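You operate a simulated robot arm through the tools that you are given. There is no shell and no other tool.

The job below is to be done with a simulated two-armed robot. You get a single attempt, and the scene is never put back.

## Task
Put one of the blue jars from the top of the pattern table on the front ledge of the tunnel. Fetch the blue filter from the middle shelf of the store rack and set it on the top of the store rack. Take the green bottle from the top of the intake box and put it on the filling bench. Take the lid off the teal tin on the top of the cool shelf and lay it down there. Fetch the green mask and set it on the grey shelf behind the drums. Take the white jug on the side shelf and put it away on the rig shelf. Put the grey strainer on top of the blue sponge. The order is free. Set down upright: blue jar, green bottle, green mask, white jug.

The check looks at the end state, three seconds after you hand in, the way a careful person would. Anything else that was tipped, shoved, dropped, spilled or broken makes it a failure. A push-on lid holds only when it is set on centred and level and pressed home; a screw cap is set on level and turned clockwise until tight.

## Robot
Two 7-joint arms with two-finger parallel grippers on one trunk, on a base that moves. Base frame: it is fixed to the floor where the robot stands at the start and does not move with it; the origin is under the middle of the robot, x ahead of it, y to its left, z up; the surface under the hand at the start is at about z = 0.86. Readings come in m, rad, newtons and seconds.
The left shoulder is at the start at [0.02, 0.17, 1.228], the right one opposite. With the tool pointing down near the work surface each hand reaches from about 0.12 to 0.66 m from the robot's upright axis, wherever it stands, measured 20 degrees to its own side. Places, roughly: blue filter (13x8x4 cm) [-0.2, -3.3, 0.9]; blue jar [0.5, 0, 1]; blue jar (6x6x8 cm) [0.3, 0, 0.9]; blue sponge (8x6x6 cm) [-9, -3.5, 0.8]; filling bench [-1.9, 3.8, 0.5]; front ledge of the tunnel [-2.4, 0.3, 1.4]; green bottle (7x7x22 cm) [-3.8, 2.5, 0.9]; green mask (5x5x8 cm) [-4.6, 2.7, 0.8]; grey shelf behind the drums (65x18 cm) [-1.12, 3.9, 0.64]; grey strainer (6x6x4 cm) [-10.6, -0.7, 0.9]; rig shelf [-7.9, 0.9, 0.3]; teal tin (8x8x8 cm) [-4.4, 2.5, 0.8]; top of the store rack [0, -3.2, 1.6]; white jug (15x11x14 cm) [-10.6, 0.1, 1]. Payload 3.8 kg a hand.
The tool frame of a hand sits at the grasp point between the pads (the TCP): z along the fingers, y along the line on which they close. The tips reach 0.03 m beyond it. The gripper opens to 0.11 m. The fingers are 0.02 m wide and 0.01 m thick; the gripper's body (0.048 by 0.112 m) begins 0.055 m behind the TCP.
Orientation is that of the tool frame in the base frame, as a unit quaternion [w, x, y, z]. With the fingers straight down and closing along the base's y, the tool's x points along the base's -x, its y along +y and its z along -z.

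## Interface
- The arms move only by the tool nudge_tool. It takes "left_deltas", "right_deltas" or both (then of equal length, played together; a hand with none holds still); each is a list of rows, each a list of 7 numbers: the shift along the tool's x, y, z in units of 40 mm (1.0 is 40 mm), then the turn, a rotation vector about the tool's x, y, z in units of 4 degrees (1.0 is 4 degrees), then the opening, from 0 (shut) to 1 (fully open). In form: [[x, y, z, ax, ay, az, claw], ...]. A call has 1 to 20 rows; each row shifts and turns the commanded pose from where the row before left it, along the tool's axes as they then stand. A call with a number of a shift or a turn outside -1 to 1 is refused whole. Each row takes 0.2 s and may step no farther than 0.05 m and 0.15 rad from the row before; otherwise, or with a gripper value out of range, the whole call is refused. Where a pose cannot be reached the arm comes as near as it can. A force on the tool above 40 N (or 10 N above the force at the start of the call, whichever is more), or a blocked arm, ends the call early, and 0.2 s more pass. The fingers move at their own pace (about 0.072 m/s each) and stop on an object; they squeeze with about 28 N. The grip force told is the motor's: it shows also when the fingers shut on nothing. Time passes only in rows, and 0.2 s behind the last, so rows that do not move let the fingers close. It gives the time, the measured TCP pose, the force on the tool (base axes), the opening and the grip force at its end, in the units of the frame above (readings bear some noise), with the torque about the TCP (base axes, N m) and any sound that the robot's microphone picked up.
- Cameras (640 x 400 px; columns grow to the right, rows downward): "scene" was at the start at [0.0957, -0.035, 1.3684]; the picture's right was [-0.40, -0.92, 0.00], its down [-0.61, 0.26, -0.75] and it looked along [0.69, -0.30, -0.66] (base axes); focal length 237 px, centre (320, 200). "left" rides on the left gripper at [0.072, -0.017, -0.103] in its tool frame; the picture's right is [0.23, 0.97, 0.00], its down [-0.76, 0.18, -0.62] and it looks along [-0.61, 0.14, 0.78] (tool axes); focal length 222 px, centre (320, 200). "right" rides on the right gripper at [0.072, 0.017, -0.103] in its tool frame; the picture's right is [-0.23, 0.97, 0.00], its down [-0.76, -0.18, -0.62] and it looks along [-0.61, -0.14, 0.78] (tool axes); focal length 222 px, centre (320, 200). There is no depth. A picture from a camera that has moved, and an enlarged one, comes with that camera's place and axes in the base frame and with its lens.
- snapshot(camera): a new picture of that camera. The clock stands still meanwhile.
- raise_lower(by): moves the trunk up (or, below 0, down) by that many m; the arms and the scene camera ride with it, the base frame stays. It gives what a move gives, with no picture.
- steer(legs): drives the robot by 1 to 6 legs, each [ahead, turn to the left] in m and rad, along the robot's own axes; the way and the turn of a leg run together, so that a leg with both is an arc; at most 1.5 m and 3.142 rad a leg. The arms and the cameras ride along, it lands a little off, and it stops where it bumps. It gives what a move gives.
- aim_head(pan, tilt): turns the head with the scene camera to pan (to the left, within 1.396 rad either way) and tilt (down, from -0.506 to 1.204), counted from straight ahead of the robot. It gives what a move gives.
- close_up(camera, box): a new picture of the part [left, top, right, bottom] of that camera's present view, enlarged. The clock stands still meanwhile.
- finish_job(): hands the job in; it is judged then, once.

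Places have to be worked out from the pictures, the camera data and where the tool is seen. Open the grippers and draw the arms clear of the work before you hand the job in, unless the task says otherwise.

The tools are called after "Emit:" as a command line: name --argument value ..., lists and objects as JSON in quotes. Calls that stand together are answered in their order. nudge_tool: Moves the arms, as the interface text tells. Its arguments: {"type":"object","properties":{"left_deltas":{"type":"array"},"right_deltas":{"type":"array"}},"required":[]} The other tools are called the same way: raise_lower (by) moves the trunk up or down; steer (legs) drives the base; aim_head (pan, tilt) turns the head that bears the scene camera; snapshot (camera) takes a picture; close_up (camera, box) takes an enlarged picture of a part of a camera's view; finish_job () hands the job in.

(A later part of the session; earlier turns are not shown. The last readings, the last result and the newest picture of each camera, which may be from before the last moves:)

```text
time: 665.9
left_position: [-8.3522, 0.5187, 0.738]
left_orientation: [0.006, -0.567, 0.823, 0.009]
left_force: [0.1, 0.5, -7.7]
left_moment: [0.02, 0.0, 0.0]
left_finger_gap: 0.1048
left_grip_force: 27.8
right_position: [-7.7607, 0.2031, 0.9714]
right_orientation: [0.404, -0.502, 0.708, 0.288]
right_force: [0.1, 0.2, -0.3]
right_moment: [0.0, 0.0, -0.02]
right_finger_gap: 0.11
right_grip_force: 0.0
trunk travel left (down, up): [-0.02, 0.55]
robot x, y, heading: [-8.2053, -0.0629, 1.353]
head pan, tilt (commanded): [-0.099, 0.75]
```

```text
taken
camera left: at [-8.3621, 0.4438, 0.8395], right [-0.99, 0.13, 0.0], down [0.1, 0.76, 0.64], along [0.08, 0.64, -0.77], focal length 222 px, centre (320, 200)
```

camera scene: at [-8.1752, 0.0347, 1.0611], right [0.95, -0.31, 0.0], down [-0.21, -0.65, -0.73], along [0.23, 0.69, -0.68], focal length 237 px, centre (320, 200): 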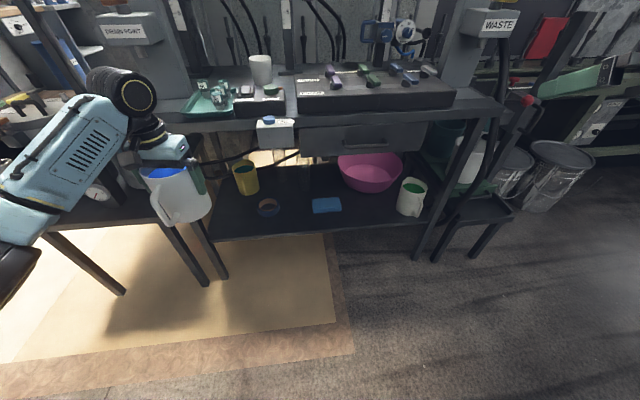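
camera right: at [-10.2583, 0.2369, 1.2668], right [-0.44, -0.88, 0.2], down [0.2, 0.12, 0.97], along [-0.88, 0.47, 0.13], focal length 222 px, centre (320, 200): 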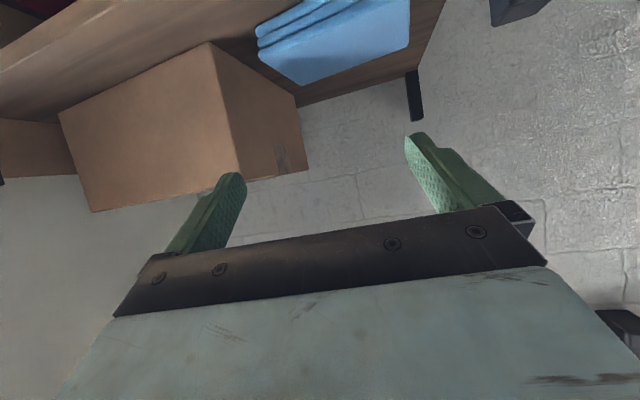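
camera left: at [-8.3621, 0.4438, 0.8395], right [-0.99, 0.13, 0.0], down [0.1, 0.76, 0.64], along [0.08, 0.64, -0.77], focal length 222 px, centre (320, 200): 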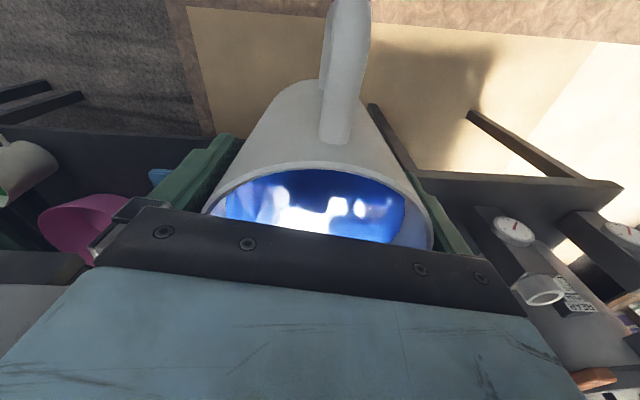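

I see the whole lower shelf now; target jug spot ≈[-8.295,0.775]. I lower the hand to z≈0.45 (jug bottom ≈0.35) here in front of the rig.

Emit:
nudge_tool --left_deltas '[[0, 0, 0.8, 0, 0, 0, 0.6], [0, 0, 0.8, 0, 0, 0, 0.6], [0, 0, 0.8, 0, 0, 0, 0.6], [0, 0, 0.8, 0, 0, 0, 0.6], [0, 0, 0.8, 0, 0, 0, 0.6], [0, 0, 0.8, 0, 0, 0, 0.6], [0, 0, 0.8, 0, 0, 0, 0.6], [0, 0, 0.8, 0, 0, 0, 0.6], [0, 0, 0.8, 0, 0, 0, 0.6], [0, 0, 0, 0, 0, 0, 0.6]]'

Emit:
snapshot --camera "scene"

Emit:
snapshot --camera "left"

```text
time: 668.1
left_position: [-8.3524, 0.5258, 0.4491]
left_orientation: [0.007, -0.568, 0.823, 0.01]
left_force: [0.6, -0.8, -7.2]
left_moment: [-0.03, 0.02, -0.01]
left_finger_gap: 0.1052
left_grip_force: 28.3
right_position: [-7.7594, 0.2029, 0.9712]
right_orientation: [0.404, -0.502, 0.709, 0.287]
right_force: [-0.6, 1.1, 0.7]
right_moment: [0.02, 0.02, 0.04]
right_finger_gap: 0.1098
right_grip_force: 0.0
trunk travel left (down, up): [-0.02, 0.55]
robot x, y, heading: [-8.1999, -0.0631, 1.359]
head pan, tilt (commanded): [-0.099, 0.75]
```

```text
taken
camera scene: at [-8.1753, 0.0348, 1.0611], right [0.95, -0.31, 0.0], down [-0.21, -0.65, -0.73], along [0.23, 0.69, -0.68], focal length 237 px, centre (320, 200)
```

scene: 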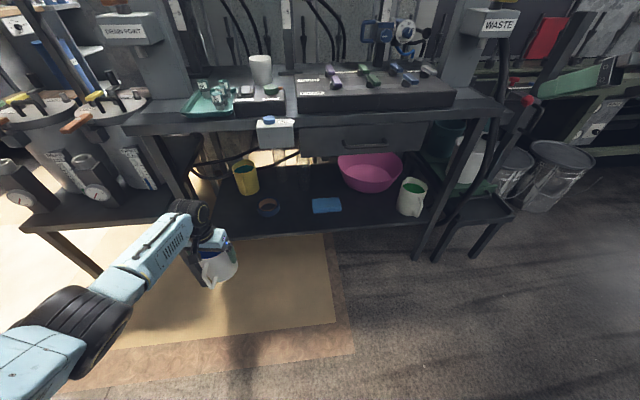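

```text
taken
camera left: at [-8.3635, 0.4514, 0.5502], right [-0.99, 0.13, 0.0], down [0.1, 0.76, 0.64], along [0.08, 0.64, -0.77], focal length 222 px, centre (320, 200)
```

left: 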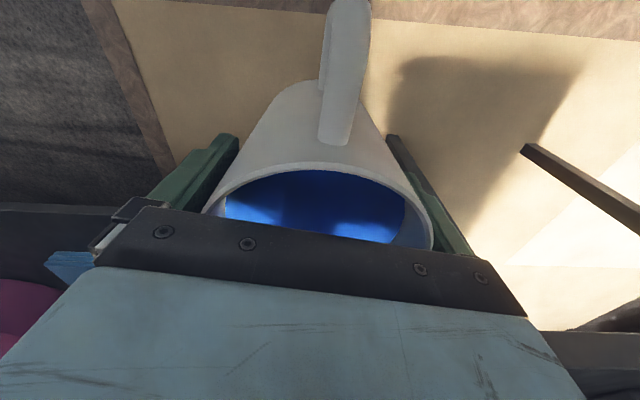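

The left forearm would come close to the rig's front-left leg on a straight entry, so I'll come in from further right with heading ≈1.8. First I check the space behind and right of me (glass cart).

Emit:
aim_head --pan -1.39 --tilt 0.6

Emit:
snapshot --camera "scene"

Emit:
aim_head --pan 1.39 --tilt 0.6

Emit:
snapshot --camera "scene"

```text
time: 669.5
left_position: [-8.3537, 0.5275, 0.449]
left_orientation: [0.006, -0.568, 0.823, 0.01]
left_force: [0.2, -0.3, -7.3]
left_moment: [0.01, -0.01, -0.02]
left_finger_gap: 0.1046
left_grip_force: 27.5
right_position: [-7.7591, 0.2032, 0.9714]
right_orientation: [0.404, -0.501, 0.709, 0.288]
right_force: [0.2, 0.2, -0.5]
right_moment: [0.0, 0.02, -0.04]
right_finger_gap: 0.11
right_grip_force: 0.0
trunk travel left (down, up): [-0.02, 0.55]
robot x, y, heading: [-8.2026, -0.0584, 1.353]
head pan, tilt (commanded): [-1.389, 0.6]
```

```text
taken
camera scene: at [-8.1126, -0.047, 1.074], right [-0.03, -1.0, 0.0], down [-0.56, 0.02, -0.83], along [0.82, -0.03, -0.56], focal length 237 px, centre (320, 200)
```

scene: 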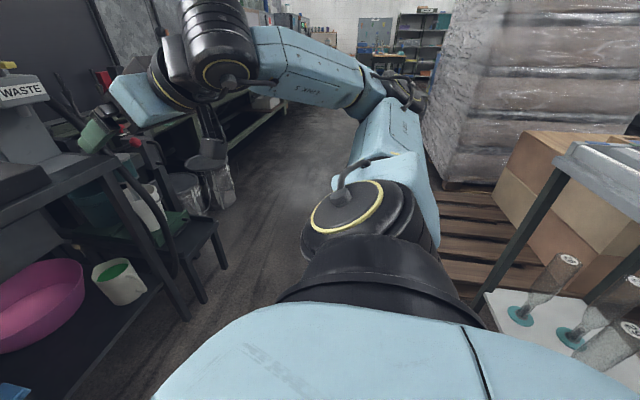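

```text
time: 672.0
left_position: [-8.3534, 0.5267, 0.4487]
left_orientation: [0.006, -0.568, 0.823, 0.009]
left_force: [-0.2, 0.7, -8.2]
left_moment: [-0.02, 0.02, 0.02]
left_finger_gap: 0.1048
left_grip_force: 28.2
right_position: [-7.7594, 0.203, 0.9726]
right_orientation: [0.405, -0.501, 0.709, 0.288]
right_force: [-0.1, 0.1, 0.0]
right_moment: [-0.01, 0.02, 0.0]
right_finger_gap: 0.1101
right_grip_force: 0.1
trunk travel left (down, up): [-0.02, 0.55]
robot x, y, heading: [-8.2031, -0.0623, 1.355]
head pan, tilt (commanded): [1.389, 0.6]
```

```text
taken
camera scene: at [-8.2824, -0.0098, 1.0739], right [0.39, 0.92, 0.0], down [0.52, -0.22, -0.82], along [-0.76, 0.32, -0.57], focal length 237 px, centre (320, 200)
```

scene: 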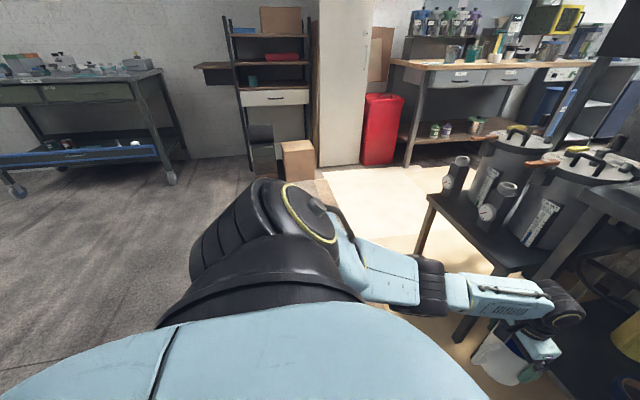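

The cart's nearest corner is ≈[-7.6,-0.68]. I manoeuvre: turn left 1.145, reverse 0.43 m, turn right 0.7 – ending at ≈[-7.86,-0.32] with heading 1.8, jug low but in free space throughout.

Emit:
steer --legs '[[0.0, 1.145], [-0.43, 0.0], [0.0, -0.7]]'

Emit:
aim_head --pan 0.1 --tilt 0.6

Emit:
snapshot --camera "scene"

```text
time: 679.4
left_position: [-8.2542, 0.1449, 0.4484]
left_orientation: [-0.004, 0.744, -0.668, -0.011]
left_force: [-0.3, -0.2, -8.1]
left_moment: [-0.03, 0.01, 0.0]
left_finger_gap: 0.105
left_grip_force: 28.3
right_position: [-7.5776, 0.1247, 0.9715]
right_orientation: [-0.327, 0.652, -0.573, -0.373]
right_force: [0.5, -0.6, -0.3]
right_moment: [0.0, 0.01, 0.0]
right_finger_gap: 0.1102
right_grip_force: 0.1
trunk travel left (down, up): [-0.02, 0.55]
robot x, y, heading: [-7.8557, -0.3156, 1.822]
head pan, tilt (commanded): [1.389, 0.6]
```

```text
time: 680.8
left_position: [-8.2543, 0.1464, 0.4484]
left_orientation: [-0.003, 0.744, -0.669, -0.01]
left_force: [-0.3, 0.8, -7.8]
left_moment: [0.0, 0.01, -0.01]
left_finger_gap: 0.1048
left_grip_force: 28.5
right_position: [-7.5782, 0.124, 0.9707]
right_orientation: [-0.326, 0.652, -0.573, -0.373]
right_force: [-0.3, 0.2, 0.7]
right_moment: [0.02, 0.02, 0.01]
right_finger_gap: 0.1096
right_grip_force: 0.1
trunk travel left (down, up): [-0.02, 0.55]
robot x, y, heading: [-7.855, -0.3106, 1.824]
head pan, tilt (commanded): [0.099, 0.6]
```

```text
taken
camera scene: at [-7.8931, -0.2111, 1.0739], right [0.94, 0.35, 0.0], down [0.2, -0.53, -0.82], along [-0.28, 0.77, -0.57], focal length 237 px, centre (320, 200)
```

scene: 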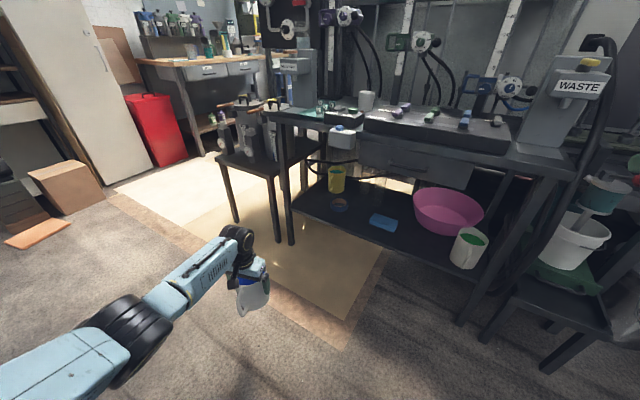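

Good view. I plan the final approach with heading 1.7 from ≈[-8.04,-0.01]. I first bring the jug 12 cm to the right relative to me, then drive there.

Emit:
nudge_tool --left_deltas '[[-0.09, -0.6, 0, 0, 0, 0, 0.6], [-0.09, -0.6, 0, 0, 0, 0, 0.6], [-0.09, -0.6, 0, 0, 0, 0, 0.6], [-0.09, -0.6, 0, 0, 0, 0, 0.6], [-0.09, -0.6, 0, 0, 0, 0, 0.6], [0, 0, 0, 0, 0, 0, 0.6]]'

Emit:
steer --legs '[[0.0, 0.292], [0.355, 0.0], [0.0, -0.415]]'

Emit:
snapshot --camera "scene"

```text
time: 682.2
left_position: [-8.1388, 0.1749, 0.4482]
left_orientation: [-0.004, 0.743, -0.669, -0.01]
left_force: [-0.3, -0.3, -8.2]
left_moment: [-0.02, 0.03, -0.01]
left_finger_gap: 0.1048
left_grip_force: 28.3
right_position: [-7.5801, 0.1239, 0.973]
right_orientation: [-0.327, 0.652, -0.573, -0.374]
right_force: [-0.6, 0.7, -0.7]
right_moment: [0.0, 0.01, 0.04]
right_finger_gap: 0.11
right_grip_force: 0.0
trunk travel left (down, up): [-0.02, 0.55]
robot x, y, heading: [-7.8569, -0.3125, 1.829]
head pan, tilt (commanded): [0.099, 0.6]
```

```text
time: 686.7
left_position: [-8.2554, 0.5068, 0.4471]
left_orientation: [0.004, -0.7, 0.714, 0.012]
left_force: [0.3, -0.9, -8.0]
left_moment: [0.01, 0.02, 0.01]
left_finger_gap: 0.1048
left_grip_force: 27.8
right_position: [-7.7081, 0.386, 0.9717]
right_orientation: [-0.349, 0.615, -0.613, -0.353]
right_force: [0.1, 0.0, -0.8]
right_moment: [0.04, 0.03, -0.02]
right_finger_gap: 0.1098
right_grip_force: 0.1
trunk travel left (down, up): [-0.02, 0.55]
robot x, y, heading: [-8.0363, -0.0125, 1.699]
head pan, tilt (commanded): [0.099, 0.6]
```

```text
taken
camera scene: at [-8.0609, 0.092, 1.074], right [0.97, 0.23, 0.0], down [0.13, -0.55, -0.82], along [-0.19, 0.8, -0.57], focal length 237 px, centre (320, 200)
```

scene: 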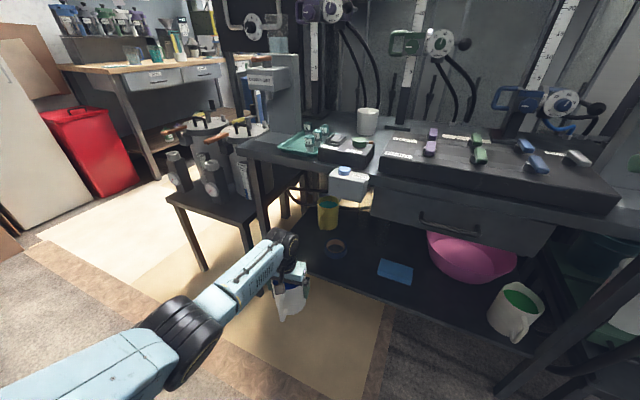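

Close now. I raise the right hand out of the way (so it won't meet the rig's table) and zoom on the target corner.

Emit:
nudge_tool --right_deltas '[[-0.8, 0, -0.47, 0, 0, 0, 1], [-0.8, 0, -0.47, 0, 0, 0, 1], [-0.8, 0, -0.47, 0, 0, 0, 1], [-0.8, 0, -0.47, 0, 0, 0, 1], [-0.8, 0, -0.47, 0, 0, 0, 1], [0, 0, 0, 0, 0, 0, 1]]'

Emit:
close_up --camera "scene" --box '[210, 160, 430, 340]'

Emit:
snapshot --camera "left"

```text
time: 688.1
left_position: [-8.2547, 0.5056, 0.4472]
left_orientation: [0.004, -0.701, 0.714, 0.01]
left_force: [-0.7, 0.4, -8.1]
left_moment: [-0.04, 0.03, 0.01]
left_finger_gap: 0.1047
left_grip_force: 28.1
right_position: [-7.7074, 0.3892, 1.1562]
right_orientation: [-0.348, 0.616, -0.612, -0.352]
right_force: [-0.1, 0.7, 0.0]
right_moment: [-0.01, 0.01, -0.02]
right_finger_gap: 0.1097
right_grip_force: 0.1
trunk travel left (down, up): [-0.02, 0.55]
robot x, y, heading: [-8.0367, -0.0121, 1.698]
head pan, tilt (commanded): [0.099, 0.6]
```

```text
2.22 times, centred on (320, 250) of scene
camera zoom: at [-8.0611, 0.0921, 1.0739], right [0.97, 0.23, 0.0], down [0.13, -0.55, -0.82], along [-0.19, 0.8, -0.57], focal length 527 px, centre (320, 89)
```

zoom: 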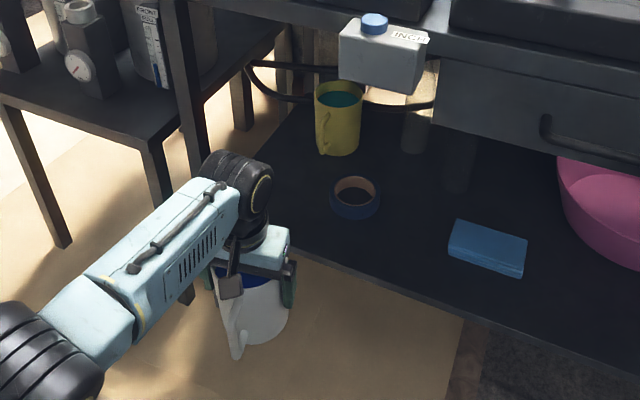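

```text
taken
camera left: at [-8.2395, 0.4315, 0.5496], right [-0.98, -0.21, 0.0], down [-0.16, 0.75, 0.64], along [-0.14, 0.63, -0.77], focal length 222 px, centre (320, 200)
```

left: 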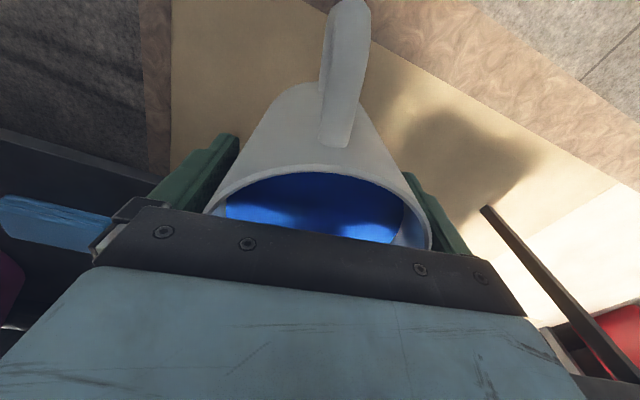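

Clearances look fine (leg ~4 cm from hand and forearm, ring ~4 cm). I drive forward 0.13 m, check, then the rest.

Emit:
steer --legs '[[0.13, 0.0]]'

Emit:
snapshot --camera "scene"

Emit:
snapshot --camera "left"

```text
time: 689.4
left_position: [-8.2715, 0.6354, 0.4476]
left_orientation: [0.005, -0.7, 0.714, 0.011]
left_force: [-0.1, 0.4, -8.4]
left_moment: [-0.04, 0.02, -0.01]
left_finger_gap: 0.1049
left_grip_force: 27.4
right_position: [-7.7247, 0.5186, 1.1576]
right_orientation: [-0.349, 0.615, -0.612, -0.352]
right_force: [-0.2, -0.1, -0.1]
right_moment: [0.01, 0.0, 0.02]
right_finger_gap: 0.1099
right_grip_force: 0.1
trunk travel left (down, up): [-0.02, 0.55]
robot x, y, heading: [-8.0508, 0.1174, 1.698]
head pan, tilt (commanded): [0.099, 0.6]
```

```text
taken
camera scene: at [-8.0777, 0.2224, 1.0739], right [0.97, 0.22, 0.0], down [0.13, -0.55, -0.82], along [-0.19, 0.8, -0.57], focal length 237 px, centre (320, 200)
```

scene: 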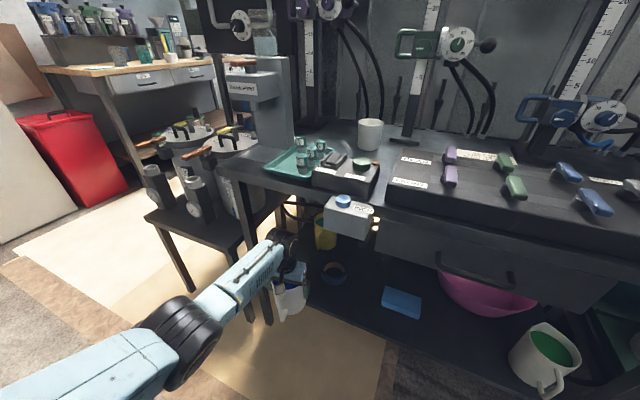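

```text
taken
camera left: at [-8.2559, 0.5617, 0.5494], right [-0.98, -0.21, 0.0], down [-0.16, 0.75, 0.64], along [-0.14, 0.63, -0.77], focal length 222 px, centre (320, 200)
```

left: 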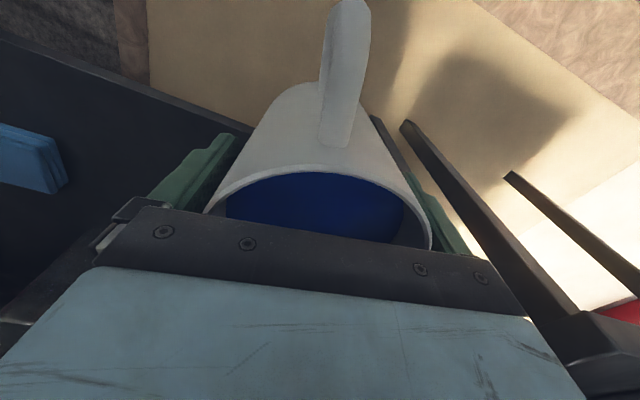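

Entering over the shelf edge without contact. I drive the last 0.12 m.

Emit:
steer --legs '[[0.12, 0.0]]'

Emit:
snapshot --camera "left"

Emit:
close_up --camera "scene" --box '[200, 180, 440, 360]'

```text
time: 690.6
left_position: [-8.2868, 0.754, 0.4468]
left_orientation: [0.004, -0.7, 0.714, 0.011]
left_force: [-0.1, -0.4, -7.1]
left_moment: [-0.05, 0.01, 0.01]
left_finger_gap: 0.1047
left_grip_force: 28.1
right_position: [-7.7394, 0.6366, 1.1569]
right_orientation: [-0.35, 0.615, -0.613, -0.352]
right_force: [-0.8, -1.0, 0.4]
right_moment: [0.0, -0.03, 0.01]
right_finger_gap: 0.1099
right_grip_force: 0.0
trunk travel left (down, up): [-0.02, 0.55]
robot x, y, heading: [-8.0686, 0.2321, 1.701]
head pan, tilt (commanded): [0.099, 0.6]
```

```text
taken
camera left: at [-8.2715, 0.6789, 0.5493], right [-0.98, -0.21, 0.0], down [-0.16, 0.75, 0.64], along [-0.14, 0.63, -0.77], focal length 222 px, centre (320, 200)
```

left: 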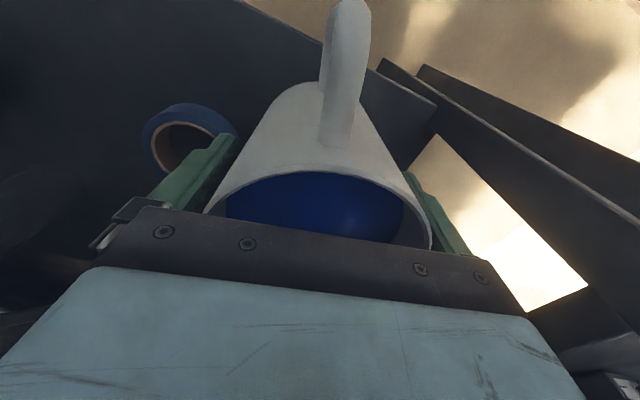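

```text
2.22 times, centred on (320, 270) of scene
camera zoom: at [-8.0929, 0.34, 1.0739], right [0.97, 0.23, 0.0], down [0.13, -0.55, -0.82], along [-0.19, 0.8, -0.57], focal length 527 px, centre (320, 44)
```

zoom: 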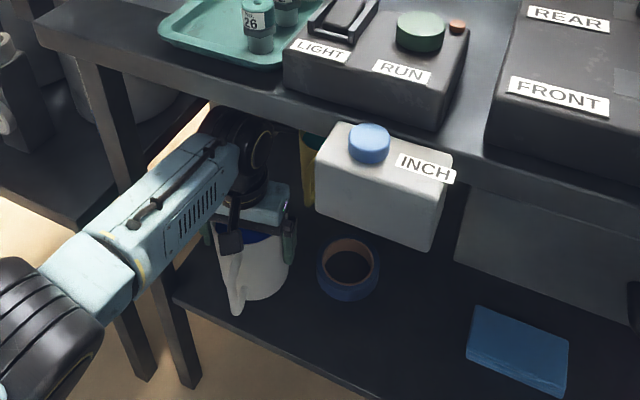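

The jug centre is ~6 cm behind the shelf's front edge; I drive 4 cm further for margin, then lower.

Emit:
steer --legs '[[0.035, 0.0]]'

Emit:
nudge_tool --left_deltas '[[0, 0, 0.2, 0, 0, 0, 0.6], [0, 0, 0.2, 0, 0, 0, 0.6], [0, 0, 0.2, 0, 0, 0, 0.6], [0, 0, 0, 0, 0, 0, 0.6]]'

Emit:
snapshot --camera "left"

Emit:
close_up --camera "scene" --box '[200, 180, 440, 360]'

```text
time: 691.5
left_position: [-8.2916, 0.7868, 0.4467]
left_orientation: [0.004, -0.701, 0.713, 0.01]
left_force: [-0.1, -0.3, -8.3]
left_moment: [-0.03, 0.0, 0.03]
left_finger_gap: 0.1046
left_grip_force: 27.8
right_position: [-7.7442, 0.67, 1.1569]
right_orientation: [-0.35, 0.615, -0.612, -0.353]
right_force: [-0.2, -0.2, 0.8]
right_moment: [-0.06, -0.02, -0.03]
right_finger_gap: 0.11
right_grip_force: 0.1
trunk travel left (down, up): [-0.02, 0.55]
robot x, y, heading: [-8.0732, 0.2649, 1.704]
head pan, tilt (commanded): [0.099, 0.6]
```

```text
time: 692.5
left_position: [-8.2922, 0.7876, 0.4237]
left_orientation: [0.004, -0.701, 0.714, 0.011]
left_force: [-0.5, 0.3, -8.0]
left_moment: [-0.06, 0.0, 0.02]
left_finger_gap: 0.1047
left_grip_force: 27.8
right_position: [-7.7436, 0.6703, 1.1569]
right_orientation: [-0.349, 0.615, -0.613, -0.352]
right_force: [-0.8, 0.1, 0.5]
right_moment: [-0.01, -0.02, 0.0]
right_finger_gap: 0.1101
right_grip_force: 0.1
trunk travel left (down, up): [-0.02, 0.55]
robot x, y, heading: [-8.0696, 0.267, 1.702]
head pan, tilt (commanded): [0.099, 0.6]
```

```text
taken
camera left: at [-8.2763, 0.7127, 0.5251], right [-0.98, -0.21, 0.0], down [-0.16, 0.75, 0.64], along [-0.14, 0.62, -0.77], focal length 222 px, centre (320, 200)
```

left: 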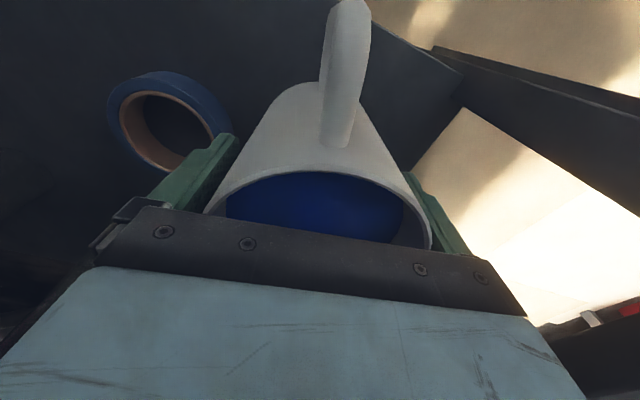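

```text
2.22 times, centred on (320, 270) of scene
camera zoom: at [-8.0973, 0.3738, 1.0739], right [0.97, 0.23, 0.0], down [0.13, -0.55, -0.82], along [-0.19, 0.8, -0.57], focal length 527 px, centre (320, 44)
```

zoom: 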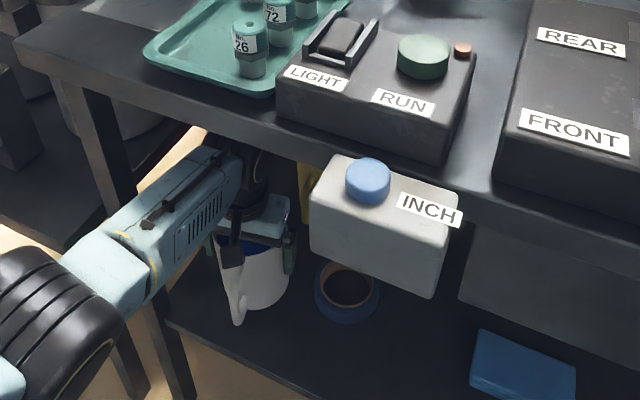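

Under the table now, all clear. I lower in ~5 mm steps until contact.

Emit:
nudge_tool --left_deltas '[[0, 0, 0.12, 0, 0, 0, 0.6], [0, 0, 0.12, 0, 0, 0, 0.6], [0, 0, 0, 0, 0, 0, 0.6]]'

Emit:
nudge_tool --left_deltas '[[0, 0, 0.1, 0, 0, 0, 0.6], [0, 0, 0.1, 0, 0, 0, 0.6], [0, 0, 0, 0, 0, 0, 0.6]]'

Emit:
close_up --camera "scene" --box '[200, 180, 440, 360]'

```text
time: 693.3
left_position: [-8.2924, 0.7881, 0.4128]
left_orientation: [0.004, -0.7, 0.714, 0.01]
left_force: [1.0, 0.3, -8.6]
left_moment: [0.0, 0.02, 0.02]
left_finger_gap: 0.1048
left_grip_force: 28.2
right_position: [-7.7439, 0.6702, 1.1569]
right_orientation: [-0.35, 0.615, -0.613, -0.352]
right_force: [0.3, 0.0, -0.3]
right_moment: [0.0, -0.02, 0.04]
right_finger_gap: 0.1101
right_grip_force: 0.0
trunk travel left (down, up): [-0.02, 0.55]
robot x, y, heading: [-8.0742, 0.2695, 1.698]
head pan, tilt (commanded): [0.099, 0.6]
```

```text
time: 694.1
left_position: [-8.2925, 0.7867, 0.4064]
left_orientation: [0.004, -0.701, 0.713, 0.011]
left_force: [0.4, 0.5, -7.9]
left_moment: [0.01, 0.01, 0.02]
left_finger_gap: 0.1048
left_grip_force: 28.1
right_position: [-7.7439, 0.6694, 1.1569]
right_orientation: [-0.349, 0.615, -0.612, -0.352]
right_force: [0.1, 0.1, 0.6]
right_moment: [-0.02, 0.01, 0.0]
right_finger_gap: 0.11
right_grip_force: 0.1
trunk travel left (down, up): [-0.02, 0.55]
robot x, y, heading: [-8.0692, 0.2683, 1.7]
head pan, tilt (commanded): [0.099, 0.6]
```

```text
2.22 times, centred on (320, 270) of scene
camera zoom: at [-8.0973, 0.3738, 1.0739], right [0.97, 0.23, 0.0], down [0.13, -0.55, -0.82], along [-0.19, 0.8, -0.57], focal length 527 px, centre (320, 44)
```

zoom: 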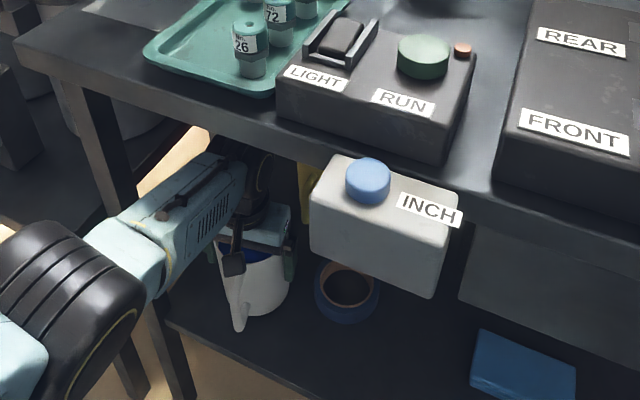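

Still free at 0.406; continue.

Emit:
nudge_tool --left_deltas '[[0, 0, 0.1, 0, 0, 0, 0.6], [0, 0, 0.1, 0, 0, 0, 0.6], [0, 0, 0, 0, 0, 0, 0.6]]'

Emit:
nudge_tool --left_deltas '[[0, 0, 0.1, 0, 0, 0, 0.6], [0, 0, 0, 0, 0, 0, 0.6]]'

Emit:
nudge_tool --left_deltas '[[0, 0, 0.1, 0, 0, 0, 0.6], [0, 0, 0, 0, 0, 0, 0.6]]'

Emit:
snapshot --camera "left"

```text
time: 694.9
left_position: [-8.2921, 0.7845, 0.3982]
left_orientation: [0.003, -0.701, 0.713, 0.01]
left_force: [-0.1, -0.4, -8.0]
left_moment: [-0.03, 0.01, 0.01]
left_finger_gap: 0.1047
left_grip_force: 28.0
right_position: [-7.743, 0.6722, 1.1566]
right_orientation: [-0.349, 0.616, -0.612, -0.352]
right_force: [0.6, -0.2, 0.2]
right_moment: [-0.01, 0.01, 0.03]
right_finger_gap: 0.1099
right_grip_force: 0.1
trunk travel left (down, up): [-0.02, 0.55]
robot x, y, heading: [-8.0706, 0.2663, 1.701]
head pan, tilt (commanded): [0.099, 0.6]
```

```text
time: 695.5
left_position: [-8.2925, 0.7832, 0.3956]
left_orientation: [0.004, -0.701, 0.713, 0.01]
left_force: [0.8, 0.1, -7.2]
left_moment: [0.01, -0.04, -0.01]
left_finger_gap: 0.1047
left_grip_force: 28.4
left hand out of reach, approached as far as the arm can: row 1
right_position: [-7.7419, 0.6713, 1.1559]
right_orientation: [-0.349, 0.615, -0.613, -0.352]
right_force: [-0.3, 0.7, 0.7]
right_moment: [0.01, 0.04, 0.0]
right_finger_gap: 0.11
right_grip_force: 0.0
trunk travel left (down, up): [-0.02, 0.55]
robot x, y, heading: [-8.07, 0.2703, 1.704]
head pan, tilt (commanded): [0.099, 0.6]
```

```text
time: 696.1
left_position: [-8.2927, 0.7827, 0.3937]
left_orientation: [0.005, -0.701, 0.713, 0.012]
left_force: [-1.7, -1.4, 4.2]
left_moment: [-0.66, 0.17, -0.03]
left_finger_gap: 0.1047
left_grip_force: 28.0
right_position: [-7.7425, 0.6692, 1.1569]
right_orientation: [-0.349, 0.615, -0.612, -0.353]
right_force: [-0.1, 0.0, -0.7]
right_moment: [0.01, -0.02, 0.02]
right_finger_gap: 0.11
right_grip_force: 0.1
trunk travel left (down, up): [-0.02, 0.55]
robot x, y, heading: [-8.0704, 0.2685, 1.702]
head pan, tilt (commanded): [0.099, 0.6]
```

```text
taken
camera left: at [-8.2771, 0.7086, 0.496], right [-0.98, -0.21, 0.0], down [-0.16, 0.75, 0.64], along [-0.14, 0.63, -0.77], focal length 222 px, centre (320, 200)
```

left: 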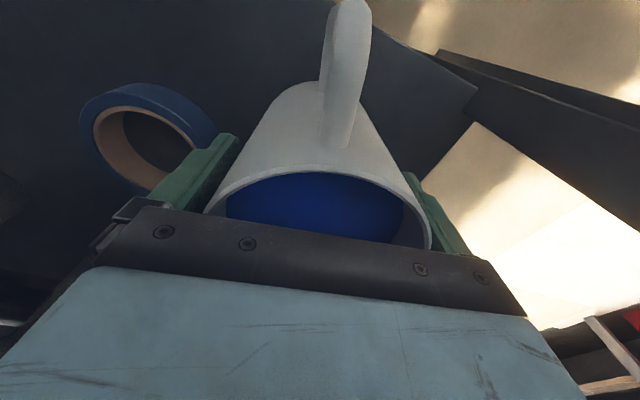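

Force changed from -7 to +4 N: the jug is touching down (shelf z≈0.292). I lower the trunk 3 mm to seat it fully and check.

Emit:
raise_lower --by -0.003

Emit:
close_up --camera "scene" --box '[200, 180, 440, 360]'

```text
time: 696.6
left_position: [-8.292, 0.7842, 0.3935]
left_orientation: [0.006, -0.701, 0.713, 0.012]
left_force: [-5.5, -3.8, 24.5]
left_moment: [0.26, -0.11, 0.23]
left_finger_gap: 0.1046
left_grip_force: 27.7
right_position: [-7.7423, 0.6683, 1.1549]
right_orientation: [-0.35, 0.615, -0.611, -0.354]
right_force: [0.5, 0.2, -0.8]
right_moment: [0.01, 0.0, 0.02]
right_finger_gap: 0.1101
right_grip_force: 0.1
trunk travel left (down, up): [-0.017, 0.553]
robot x, y, heading: [-8.0728, 0.2657, 1.701]
head pan, tilt (commanded): [0.099, 0.6]
```

```text
2.22 times, centred on (320, 270) of scene
camera zoom: at [-8.0967, 0.3715, 1.0714], right [0.97, 0.23, 0.0], down [0.13, -0.55, -0.83], along [-0.19, 0.8, -0.56], focal length 527 px, centre (320, 44)
```

zoom: 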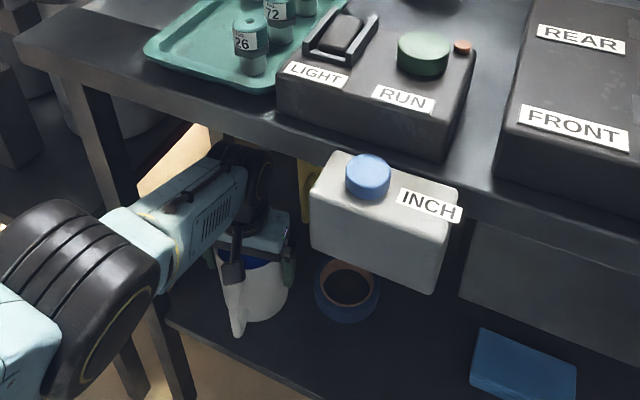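

Seated (24 N). I relieve the pressure and open fully; the fingers then can be drawn straight back past the handle without lifting.

Emit:
raise_lower --by 0.003

Emit:
nudge_tool --left_deltas '[[0, 0, 0, 0, 0, 0, 1], [0, 0, 0, 0, 0, 0, 1], [0, 0, 0, 0, 0, 0, 1]]'

Emit:
snapshot --camera "left"

Emit:
close_up --camera "scene" --box '[240, 230, 360, 340]'

```text
time: 697.1
left_position: [-8.2917, 0.7827, 0.3948]
left_orientation: [0.005, -0.7, 0.714, 0.011]
left_force: [-2.4, 5.7, 10.6]
left_moment: [0.55, -0.03, 0.07]
left_finger_gap: 0.1045
left_grip_force: 27.9
right_position: [-7.7424, 0.67, 1.1571]
right_orientation: [-0.349, 0.615, -0.612, -0.353]
right_force: [0.1, 0.3, 0.5]
right_moment: [0.03, 0.0, 0.02]
right_finger_gap: 0.11
right_grip_force: 0.0
trunk travel left (down, up): [-0.02, 0.55]
robot x, y, heading: [-8.075, 0.2706, 1.695]
head pan, tilt (commanded): [0.099, 0.6]
```

```text
time: 697.9
left_position: [-8.2928, 0.7801, 0.3937]
left_orientation: [0.004, -0.701, 0.713, 0.01]
left_force: [0.1, 0.1, -0.1]
left_moment: [0.05, -0.01, 0.01]
left_finger_gap: 0.1101
left_grip_force: 0.0
right_position: [-7.7438, 0.6693, 1.1567]
right_orientation: [-0.349, 0.615, -0.612, -0.353]
right_force: [0.1, -0.4, 0.5]
right_moment: [-0.03, -0.02, 0.02]
right_finger_gap: 0.1102
right_grip_force: 0.1
trunk travel left (down, up): [-0.02, 0.55]
robot x, y, heading: [-8.072, 0.2687, 1.7]
head pan, tilt (commanded): [0.099, 0.6]
```

```text
taken
camera left: at [-8.2766, 0.7078, 0.4947], right [-0.98, -0.21, 0.0], down [-0.16, 0.75, 0.64], along [-0.14, 0.62, -0.77], focal length 222 px, centre (320, 200)
```

left: 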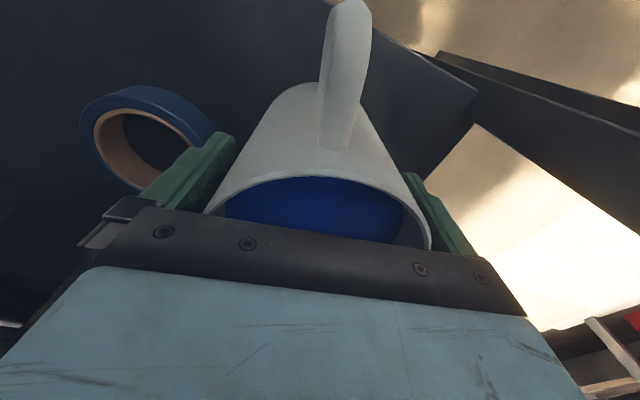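

```text
3.64 times, centred on (300, 285) of scene
camera zoom: at [-8.0971, 0.3733, 1.074], right [0.97, 0.23, 0.0], down [0.13, -0.55, -0.83], along [-0.19, 0.8, -0.56], focal length 862 px, centre (393, -109)
```

zoom: 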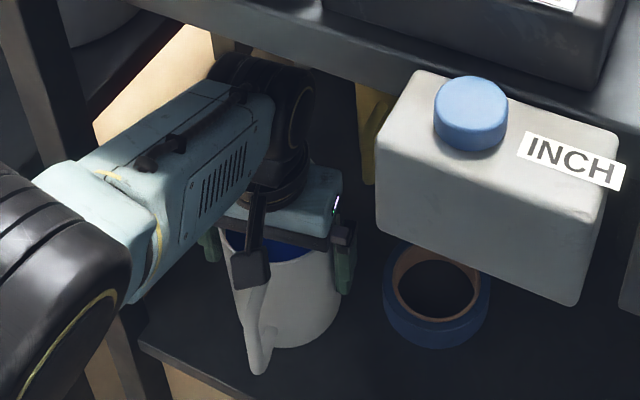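

Released, jug upright. I draw the hand back 5 cm along its own axis, then back the base out.

Emit:
nudge_tool --left_deltas '[[0.2, 0, 0, 0, 0, 0, 1], [0.25, 0, 0, 0, 0, 0, 1], [0.25, 0, 0, 0, 0, 0, 1], [0.25, 0, 0, 0, 0, 0, 1], [0.3, 0, 0, 0, 0, 0, 1], [0, 0, 0, 0, 0, 0, 1]]'

Emit:
snapshot --camera "left"

Emit:
close_up --camera "scene" --box '[200, 180, 440, 360]'

```text
time: 699.3
left_position: [-8.2924, 0.7317, 0.3925]
left_orientation: [0.004, -0.701, 0.713, 0.01]
left_force: [0.1, -0.2, 0.0]
left_moment: [0.01, 0.03, 0.0]
left_finger_gap: 0.1101
left_grip_force: 0.1
right_position: [-7.7423, 0.6696, 1.1574]
right_orientation: [-0.349, 0.615, -0.612, -0.353]
right_force: [0.3, 0.1, -0.1]
right_moment: [0.0, -0.02, 0.03]
right_finger_gap: 0.1101
right_grip_force: 0.1
trunk travel left (down, up): [-0.02, 0.55]
robot x, y, heading: [-8.0741, 0.2693, 1.699]
head pan, tilt (commanded): [0.099, 0.6]
```

```text
taken
camera left: at [-8.2776, 0.6574, 0.4943], right [-0.98, -0.21, 0.0], down [-0.16, 0.75, 0.64], along [-0.14, 0.62, -0.77], focal length 222 px, centre (320, 200)
```

left: 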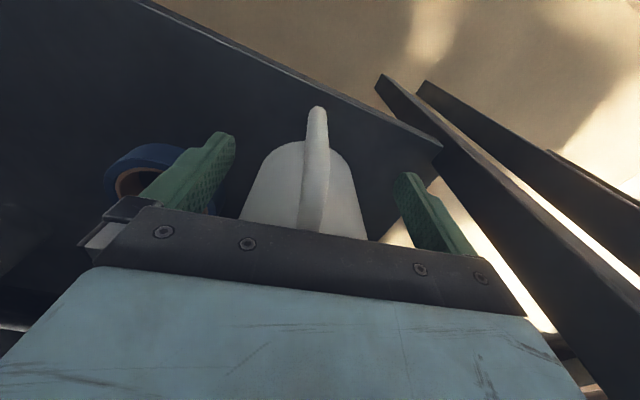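

```text
2.22 times, centred on (320, 270) of scene
camera zoom: at [-8.0971, 0.3733, 1.074], right [0.97, 0.23, 0.0], down [0.13, -0.55, -0.83], along [-0.19, 0.8, -0.56], focal length 527 px, centre (320, 44)
```

zoom: 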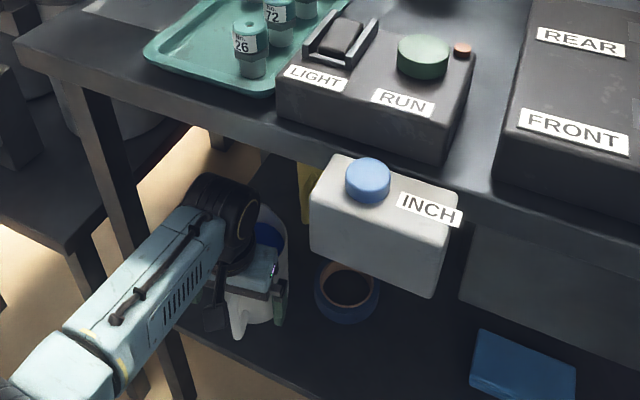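

The jug stays put. Now I back the base 0.35 m straight out.

Emit:
steer --legs '[[-0.35, 0.0]]'

Emit:
snapshot --camera "scene"

Emit:
close_up --camera "scene" --box '[220, 120, 440, 280]'

```text
time: 701.6
left_position: [-8.2479, 0.3801, 0.393]
left_orientation: [0.004, -0.7, 0.714, 0.011]
left_force: [0.2, 0.5, 1.3]
left_moment: [-0.01, 0.01, 0.02]
left_finger_gap: 0.1102
left_grip_force: 0.1
right_position: [-7.6968, 0.3173, 1.1572]
right_orientation: [-0.349, 0.615, -0.613, -0.353]
right_force: [-0.5, 0.3, 0.7]
right_moment: [0.0, 0.01, 0.01]
right_finger_gap: 0.1099
right_grip_force: 0.0
trunk travel left (down, up): [-0.02, 0.55]
robot x, y, heading: [-8.0298, -0.0832, 1.694]
head pan, tilt (commanded): [0.099, 0.6]
```

```text
taken
camera scene: at [-8.0517, 0.0214, 1.074], right [0.97, 0.22, 0.0], down [0.13, -0.55, -0.83], along [-0.18, 0.8, -0.56], focal length 237 px, centre (320, 200)
```

scene: 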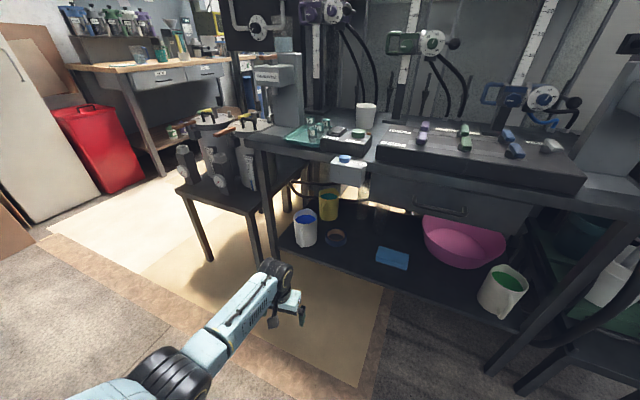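

```text
2.50 times, centred on (330, 200) of scene
camera zoom: at [-8.0517, 0.0214, 1.074], right [0.97, 0.22, 0.0], down [0.13, -0.55, -0.83], along [-0.18, 0.8, -0.56], focal length 593 px, centre (295, 200)
```

zoom: 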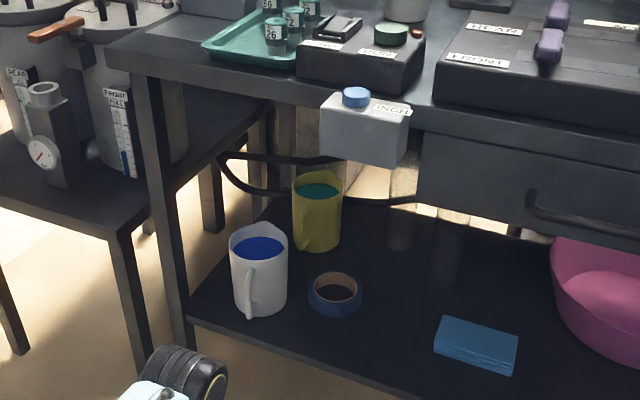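

The white jug stands upright on the rig shelf. Next the strainer on the trolley: I raise the trunk, leave along the rig front (away from the glass cart), then turn toward the trolley.

Emit:
raise_lower --by 0.35

Emit:
steer --legs '[[0.0, 1.056], [0.6, 0.0], [0.0, 0.35], [0.9, 0.0], [0.0, 1.2]]'

Emit:
aim_head --pan -0.4 --tilt 0.5

Emit:
snapshot --camera "scene"

```text
time: 705.0
left_position: [-8.2472, 0.3795, 0.7423]
left_orientation: [0.004, -0.7, 0.714, 0.011]
left_force: [-0.7, -0.3, 1.0]
left_moment: [-0.02, 0.02, -0.01]
left_finger_gap: 0.1099
left_grip_force: 0.1
right_position: [-7.699, 0.3174, 1.5073]
right_orientation: [-0.351, 0.614, -0.613, -0.352]
right_force: [0.0, -0.5, 0.4]
right_moment: [0.02, -0.01, 0.0]
right_finger_gap: 0.1099
right_grip_force: 0.0
trunk travel left (down, up): [-0.37, 0.2]
robot x, y, heading: [-8.0251, -0.0793, 1.694]
head pan, tilt (commanded): [0.099, 0.6]
```

```text
time: 719.6
left_position: [-9.5272, -0.3541, 0.7409]
left_orientation: [0.009, 0.863, 0.506, -0.006]
left_force: [0.7, 0.6, -0.8]
left_moment: [0.0, -0.04, 0.02]
left_finger_gap: 0.1101
left_grip_force: 0.1
right_position: [-9.9815, -0.0383, 1.507]
right_orientation: [0.257, 0.744, 0.447, -0.425]
right_force: [0.0, -1.0, -0.2]
right_moment: [0.0, 0.0, -0.02]
right_finger_gap: 0.1101
right_grip_force: 0.1
trunk travel left (down, up): [-0.37, 0.2]
robot x, y, heading: [-9.504, 0.1598, -1.937]
head pan, tilt (commanded): [0.099, 0.6]
```

```text
time: 720.6
left_position: [-9.5264, -0.3532, 0.7437]
left_orientation: [0.009, 0.863, 0.505, -0.007]
left_force: [-0.2, 1.0, 0.3]
left_moment: [0.01, 0.01, 0.01]
left_finger_gap: 0.1099
left_grip_force: 0.0
right_position: [-9.9825, -0.0382, 1.5073]
right_orientation: [0.257, 0.744, 0.446, -0.425]
right_force: [0.4, 0.6, -0.1]
right_moment: [0.03, 0.0, 0.05]
right_finger_gap: 0.1102
right_grip_force: 0.0
trunk travel left (down, up): [-0.37, 0.2]
robot x, y, heading: [-9.5002, 0.1582, -1.938]
head pan, tilt (commanded): [-0.4, 0.499]
```

```text
taken
camera scene: at [-9.5745, 0.0728, 1.4331], right [-0.72, 0.69, 0.0], down [0.33, 0.35, -0.88], along [-0.61, -0.63, -0.48], focal length 237 px, centre (320, 200)
```

scene: 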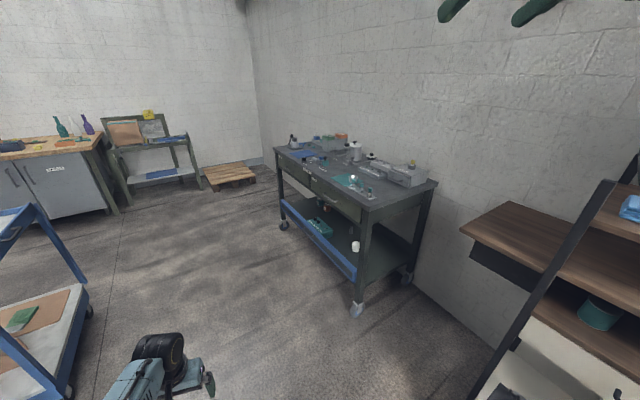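

The trolley is ahead right. Zooming in for the strainer.

Emit:
close_up --camera "scene" --box '[260, 110, 450, 230]'

Emit:
close_up --camera "scene" --box '[0, 100, 230, 230]'

```text
3.33 times, centred on (355, 170) of scene
camera zoom: at [-9.5745, 0.0728, 1.4331], right [-0.72, 0.69, 0.0], down [0.33, 0.35, -0.88], along [-0.61, -0.63, -0.48], focal length 790 px, centre (203, 300)
```

zoom: 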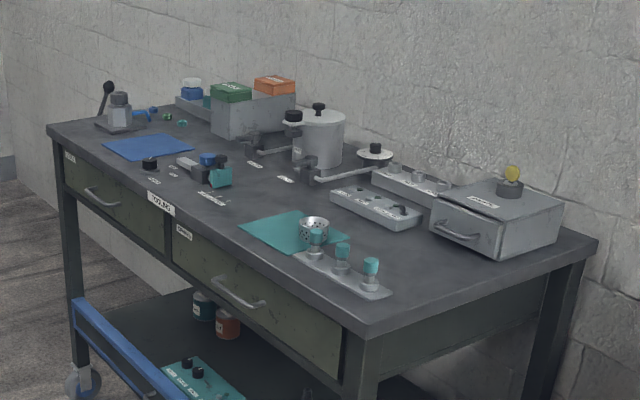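

```text
2.78 times, centred on (115, 165) of scene
camera zoom: at [-9.5745, 0.0728, 1.4331], right [-0.72, 0.69, 0.0], down [0.33, 0.35, -0.88], along [-0.61, -0.63, -0.48], focal length 660 px, centre (890, 297)
```

zoom: 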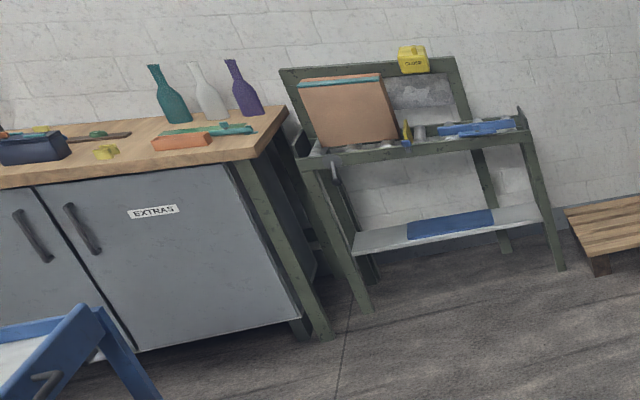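

The grey strainer (small perforated cup) stands on the teal mat at ≈[-10.576,-0.691], next to a row of teal plugs. I raise the hands, then drive to ≈[-10.06,-0.66] facing the trolley.

Emit:
raise_lower --by 0.15

Emit:
nudge_tool --left_deltas '[[0, 0, -0.9, 0, 0, 0, 1], [0, 0, -0.9, 0, 0, 0, 1], [0, 0, -0.9, 0, 0, 0, 1], [0, 0, -0.9, 0, 0, 0, 1], [0, 0, -0.9, 0, 0, 0, 1], [0, 0, -0.9, 0, 0, 0, 1], [0, 0, 0, 0, 0, 0, 1]]'

Emit:
steer --legs '[[0.0, -0.231], [0.985, 0.0], [0.0, -1.197]]'

Emit:
aim_head --pan 0.15 --tilt 0.75

Emit:
snapshot --camera "scene"

```text
time: 722.3
left_position: [-9.528, -0.3521, 0.8933]
left_orientation: [0.009, 0.863, 0.505, -0.007]
left_force: [-0.4, -0.1, 0.3]
left_moment: [0.02, 0.01, -0.03]
left_finger_gap: 0.1099
left_grip_force: 0.1
right_position: [-9.9821, -0.0391, 1.6571]
right_orientation: [0.257, 0.744, 0.447, -0.425]
right_force: [-0.2, -0.3, -0.7]
right_moment: [-0.02, -0.03, -0.03]
right_finger_gap: 0.11
right_grip_force: 0.0
trunk travel left (down, up): [-0.52, 0.05]
robot x, y, heading: [-9.5037, 0.1577, -1.937]
head pan, tilt (commanded): [-0.4, 0.499]
```

```text
time: 723.9
left_position: [-9.5268, -0.347, 1.1075]
left_orientation: [0.009, 0.863, 0.504, -0.006]
left_force: [-0.5, 0.5, 0.2]
left_moment: [-0.01, 0.0, -0.02]
left_finger_gap: 0.1098
left_grip_force: 0.0
right_position: [-9.9832, -0.0391, 1.6571]
right_orientation: [0.257, 0.744, 0.446, -0.426]
right_force: [0.0, -0.2, 0.2]
right_moment: [-0.01, 0.0, 0.04]
right_finger_gap: 0.11
right_grip_force: 0.1
trunk travel left (down, up): [-0.52, 0.05]
robot x, y, heading: [-9.4996, 0.1601, -1.937]
head pan, tilt (commanded): [-0.4, 0.499]
```

```text
time: 732.8
left_position: [-10.5526, -0.7219, 1.1068]
left_orientation: [0.003, 0.986, -0.168, -0.011]
left_force: [-0.6, -0.6, -0.5]
left_moment: [0.01, -0.02, 0.0]
left_finger_gap: 0.1102
left_grip_force: 0.1
right_position: [-10.3278, -0.2191, 1.6574]
right_orientation: [-0.077, 0.857, -0.136, -0.491]
right_force: [0.4, 0.6, -0.7]
right_moment: [-0.01, -0.01, 0.02]
right_finger_gap: 0.1103
right_grip_force: 0.1
trunk travel left (down, up): [-0.52, 0.05]
robot x, y, heading: [-10.0477, -0.6567, 2.955]
head pan, tilt (commanded): [-0.4, 0.499]
```

```text
time: 733.8
left_position: [-10.5535, -0.7218, 1.1067]
left_orientation: [0.002, 0.986, -0.167, -0.011]
left_force: [0.2, 0.1, 0.3]
left_moment: [0.05, 0.01, 0.01]
left_finger_gap: 0.1099
left_grip_force: 0.0
right_position: [-10.3277, -0.2191, 1.6569]
right_orientation: [-0.077, 0.857, -0.136, -0.492]
right_force: [0.8, 0.4, 0.2]
right_moment: [0.0, -0.01, -0.02]
right_finger_gap: 0.1101
right_grip_force: 0.2
trunk travel left (down, up): [-0.52, 0.05]
robot x, y, heading: [-10.049, -0.657, 2.95]
head pan, tilt (commanded): [0.15, 0.75]
```

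```text
taken
camera scene: at [-10.155, -0.6522, 1.5612], right [0.04, 1.0, 0.0], down [0.68, -0.03, -0.73], along [-0.73, 0.03, -0.68], focal length 237 px, centre (320, 200)
```

scene: 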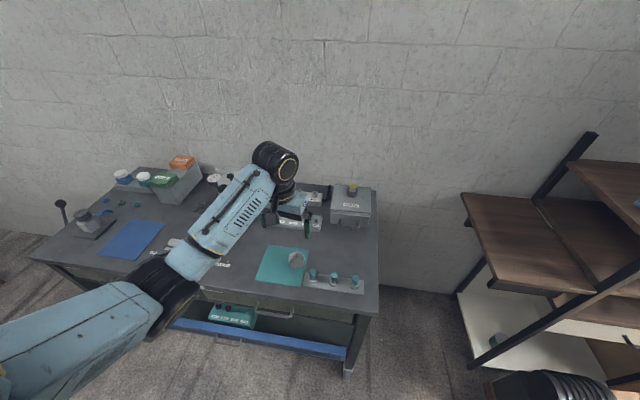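

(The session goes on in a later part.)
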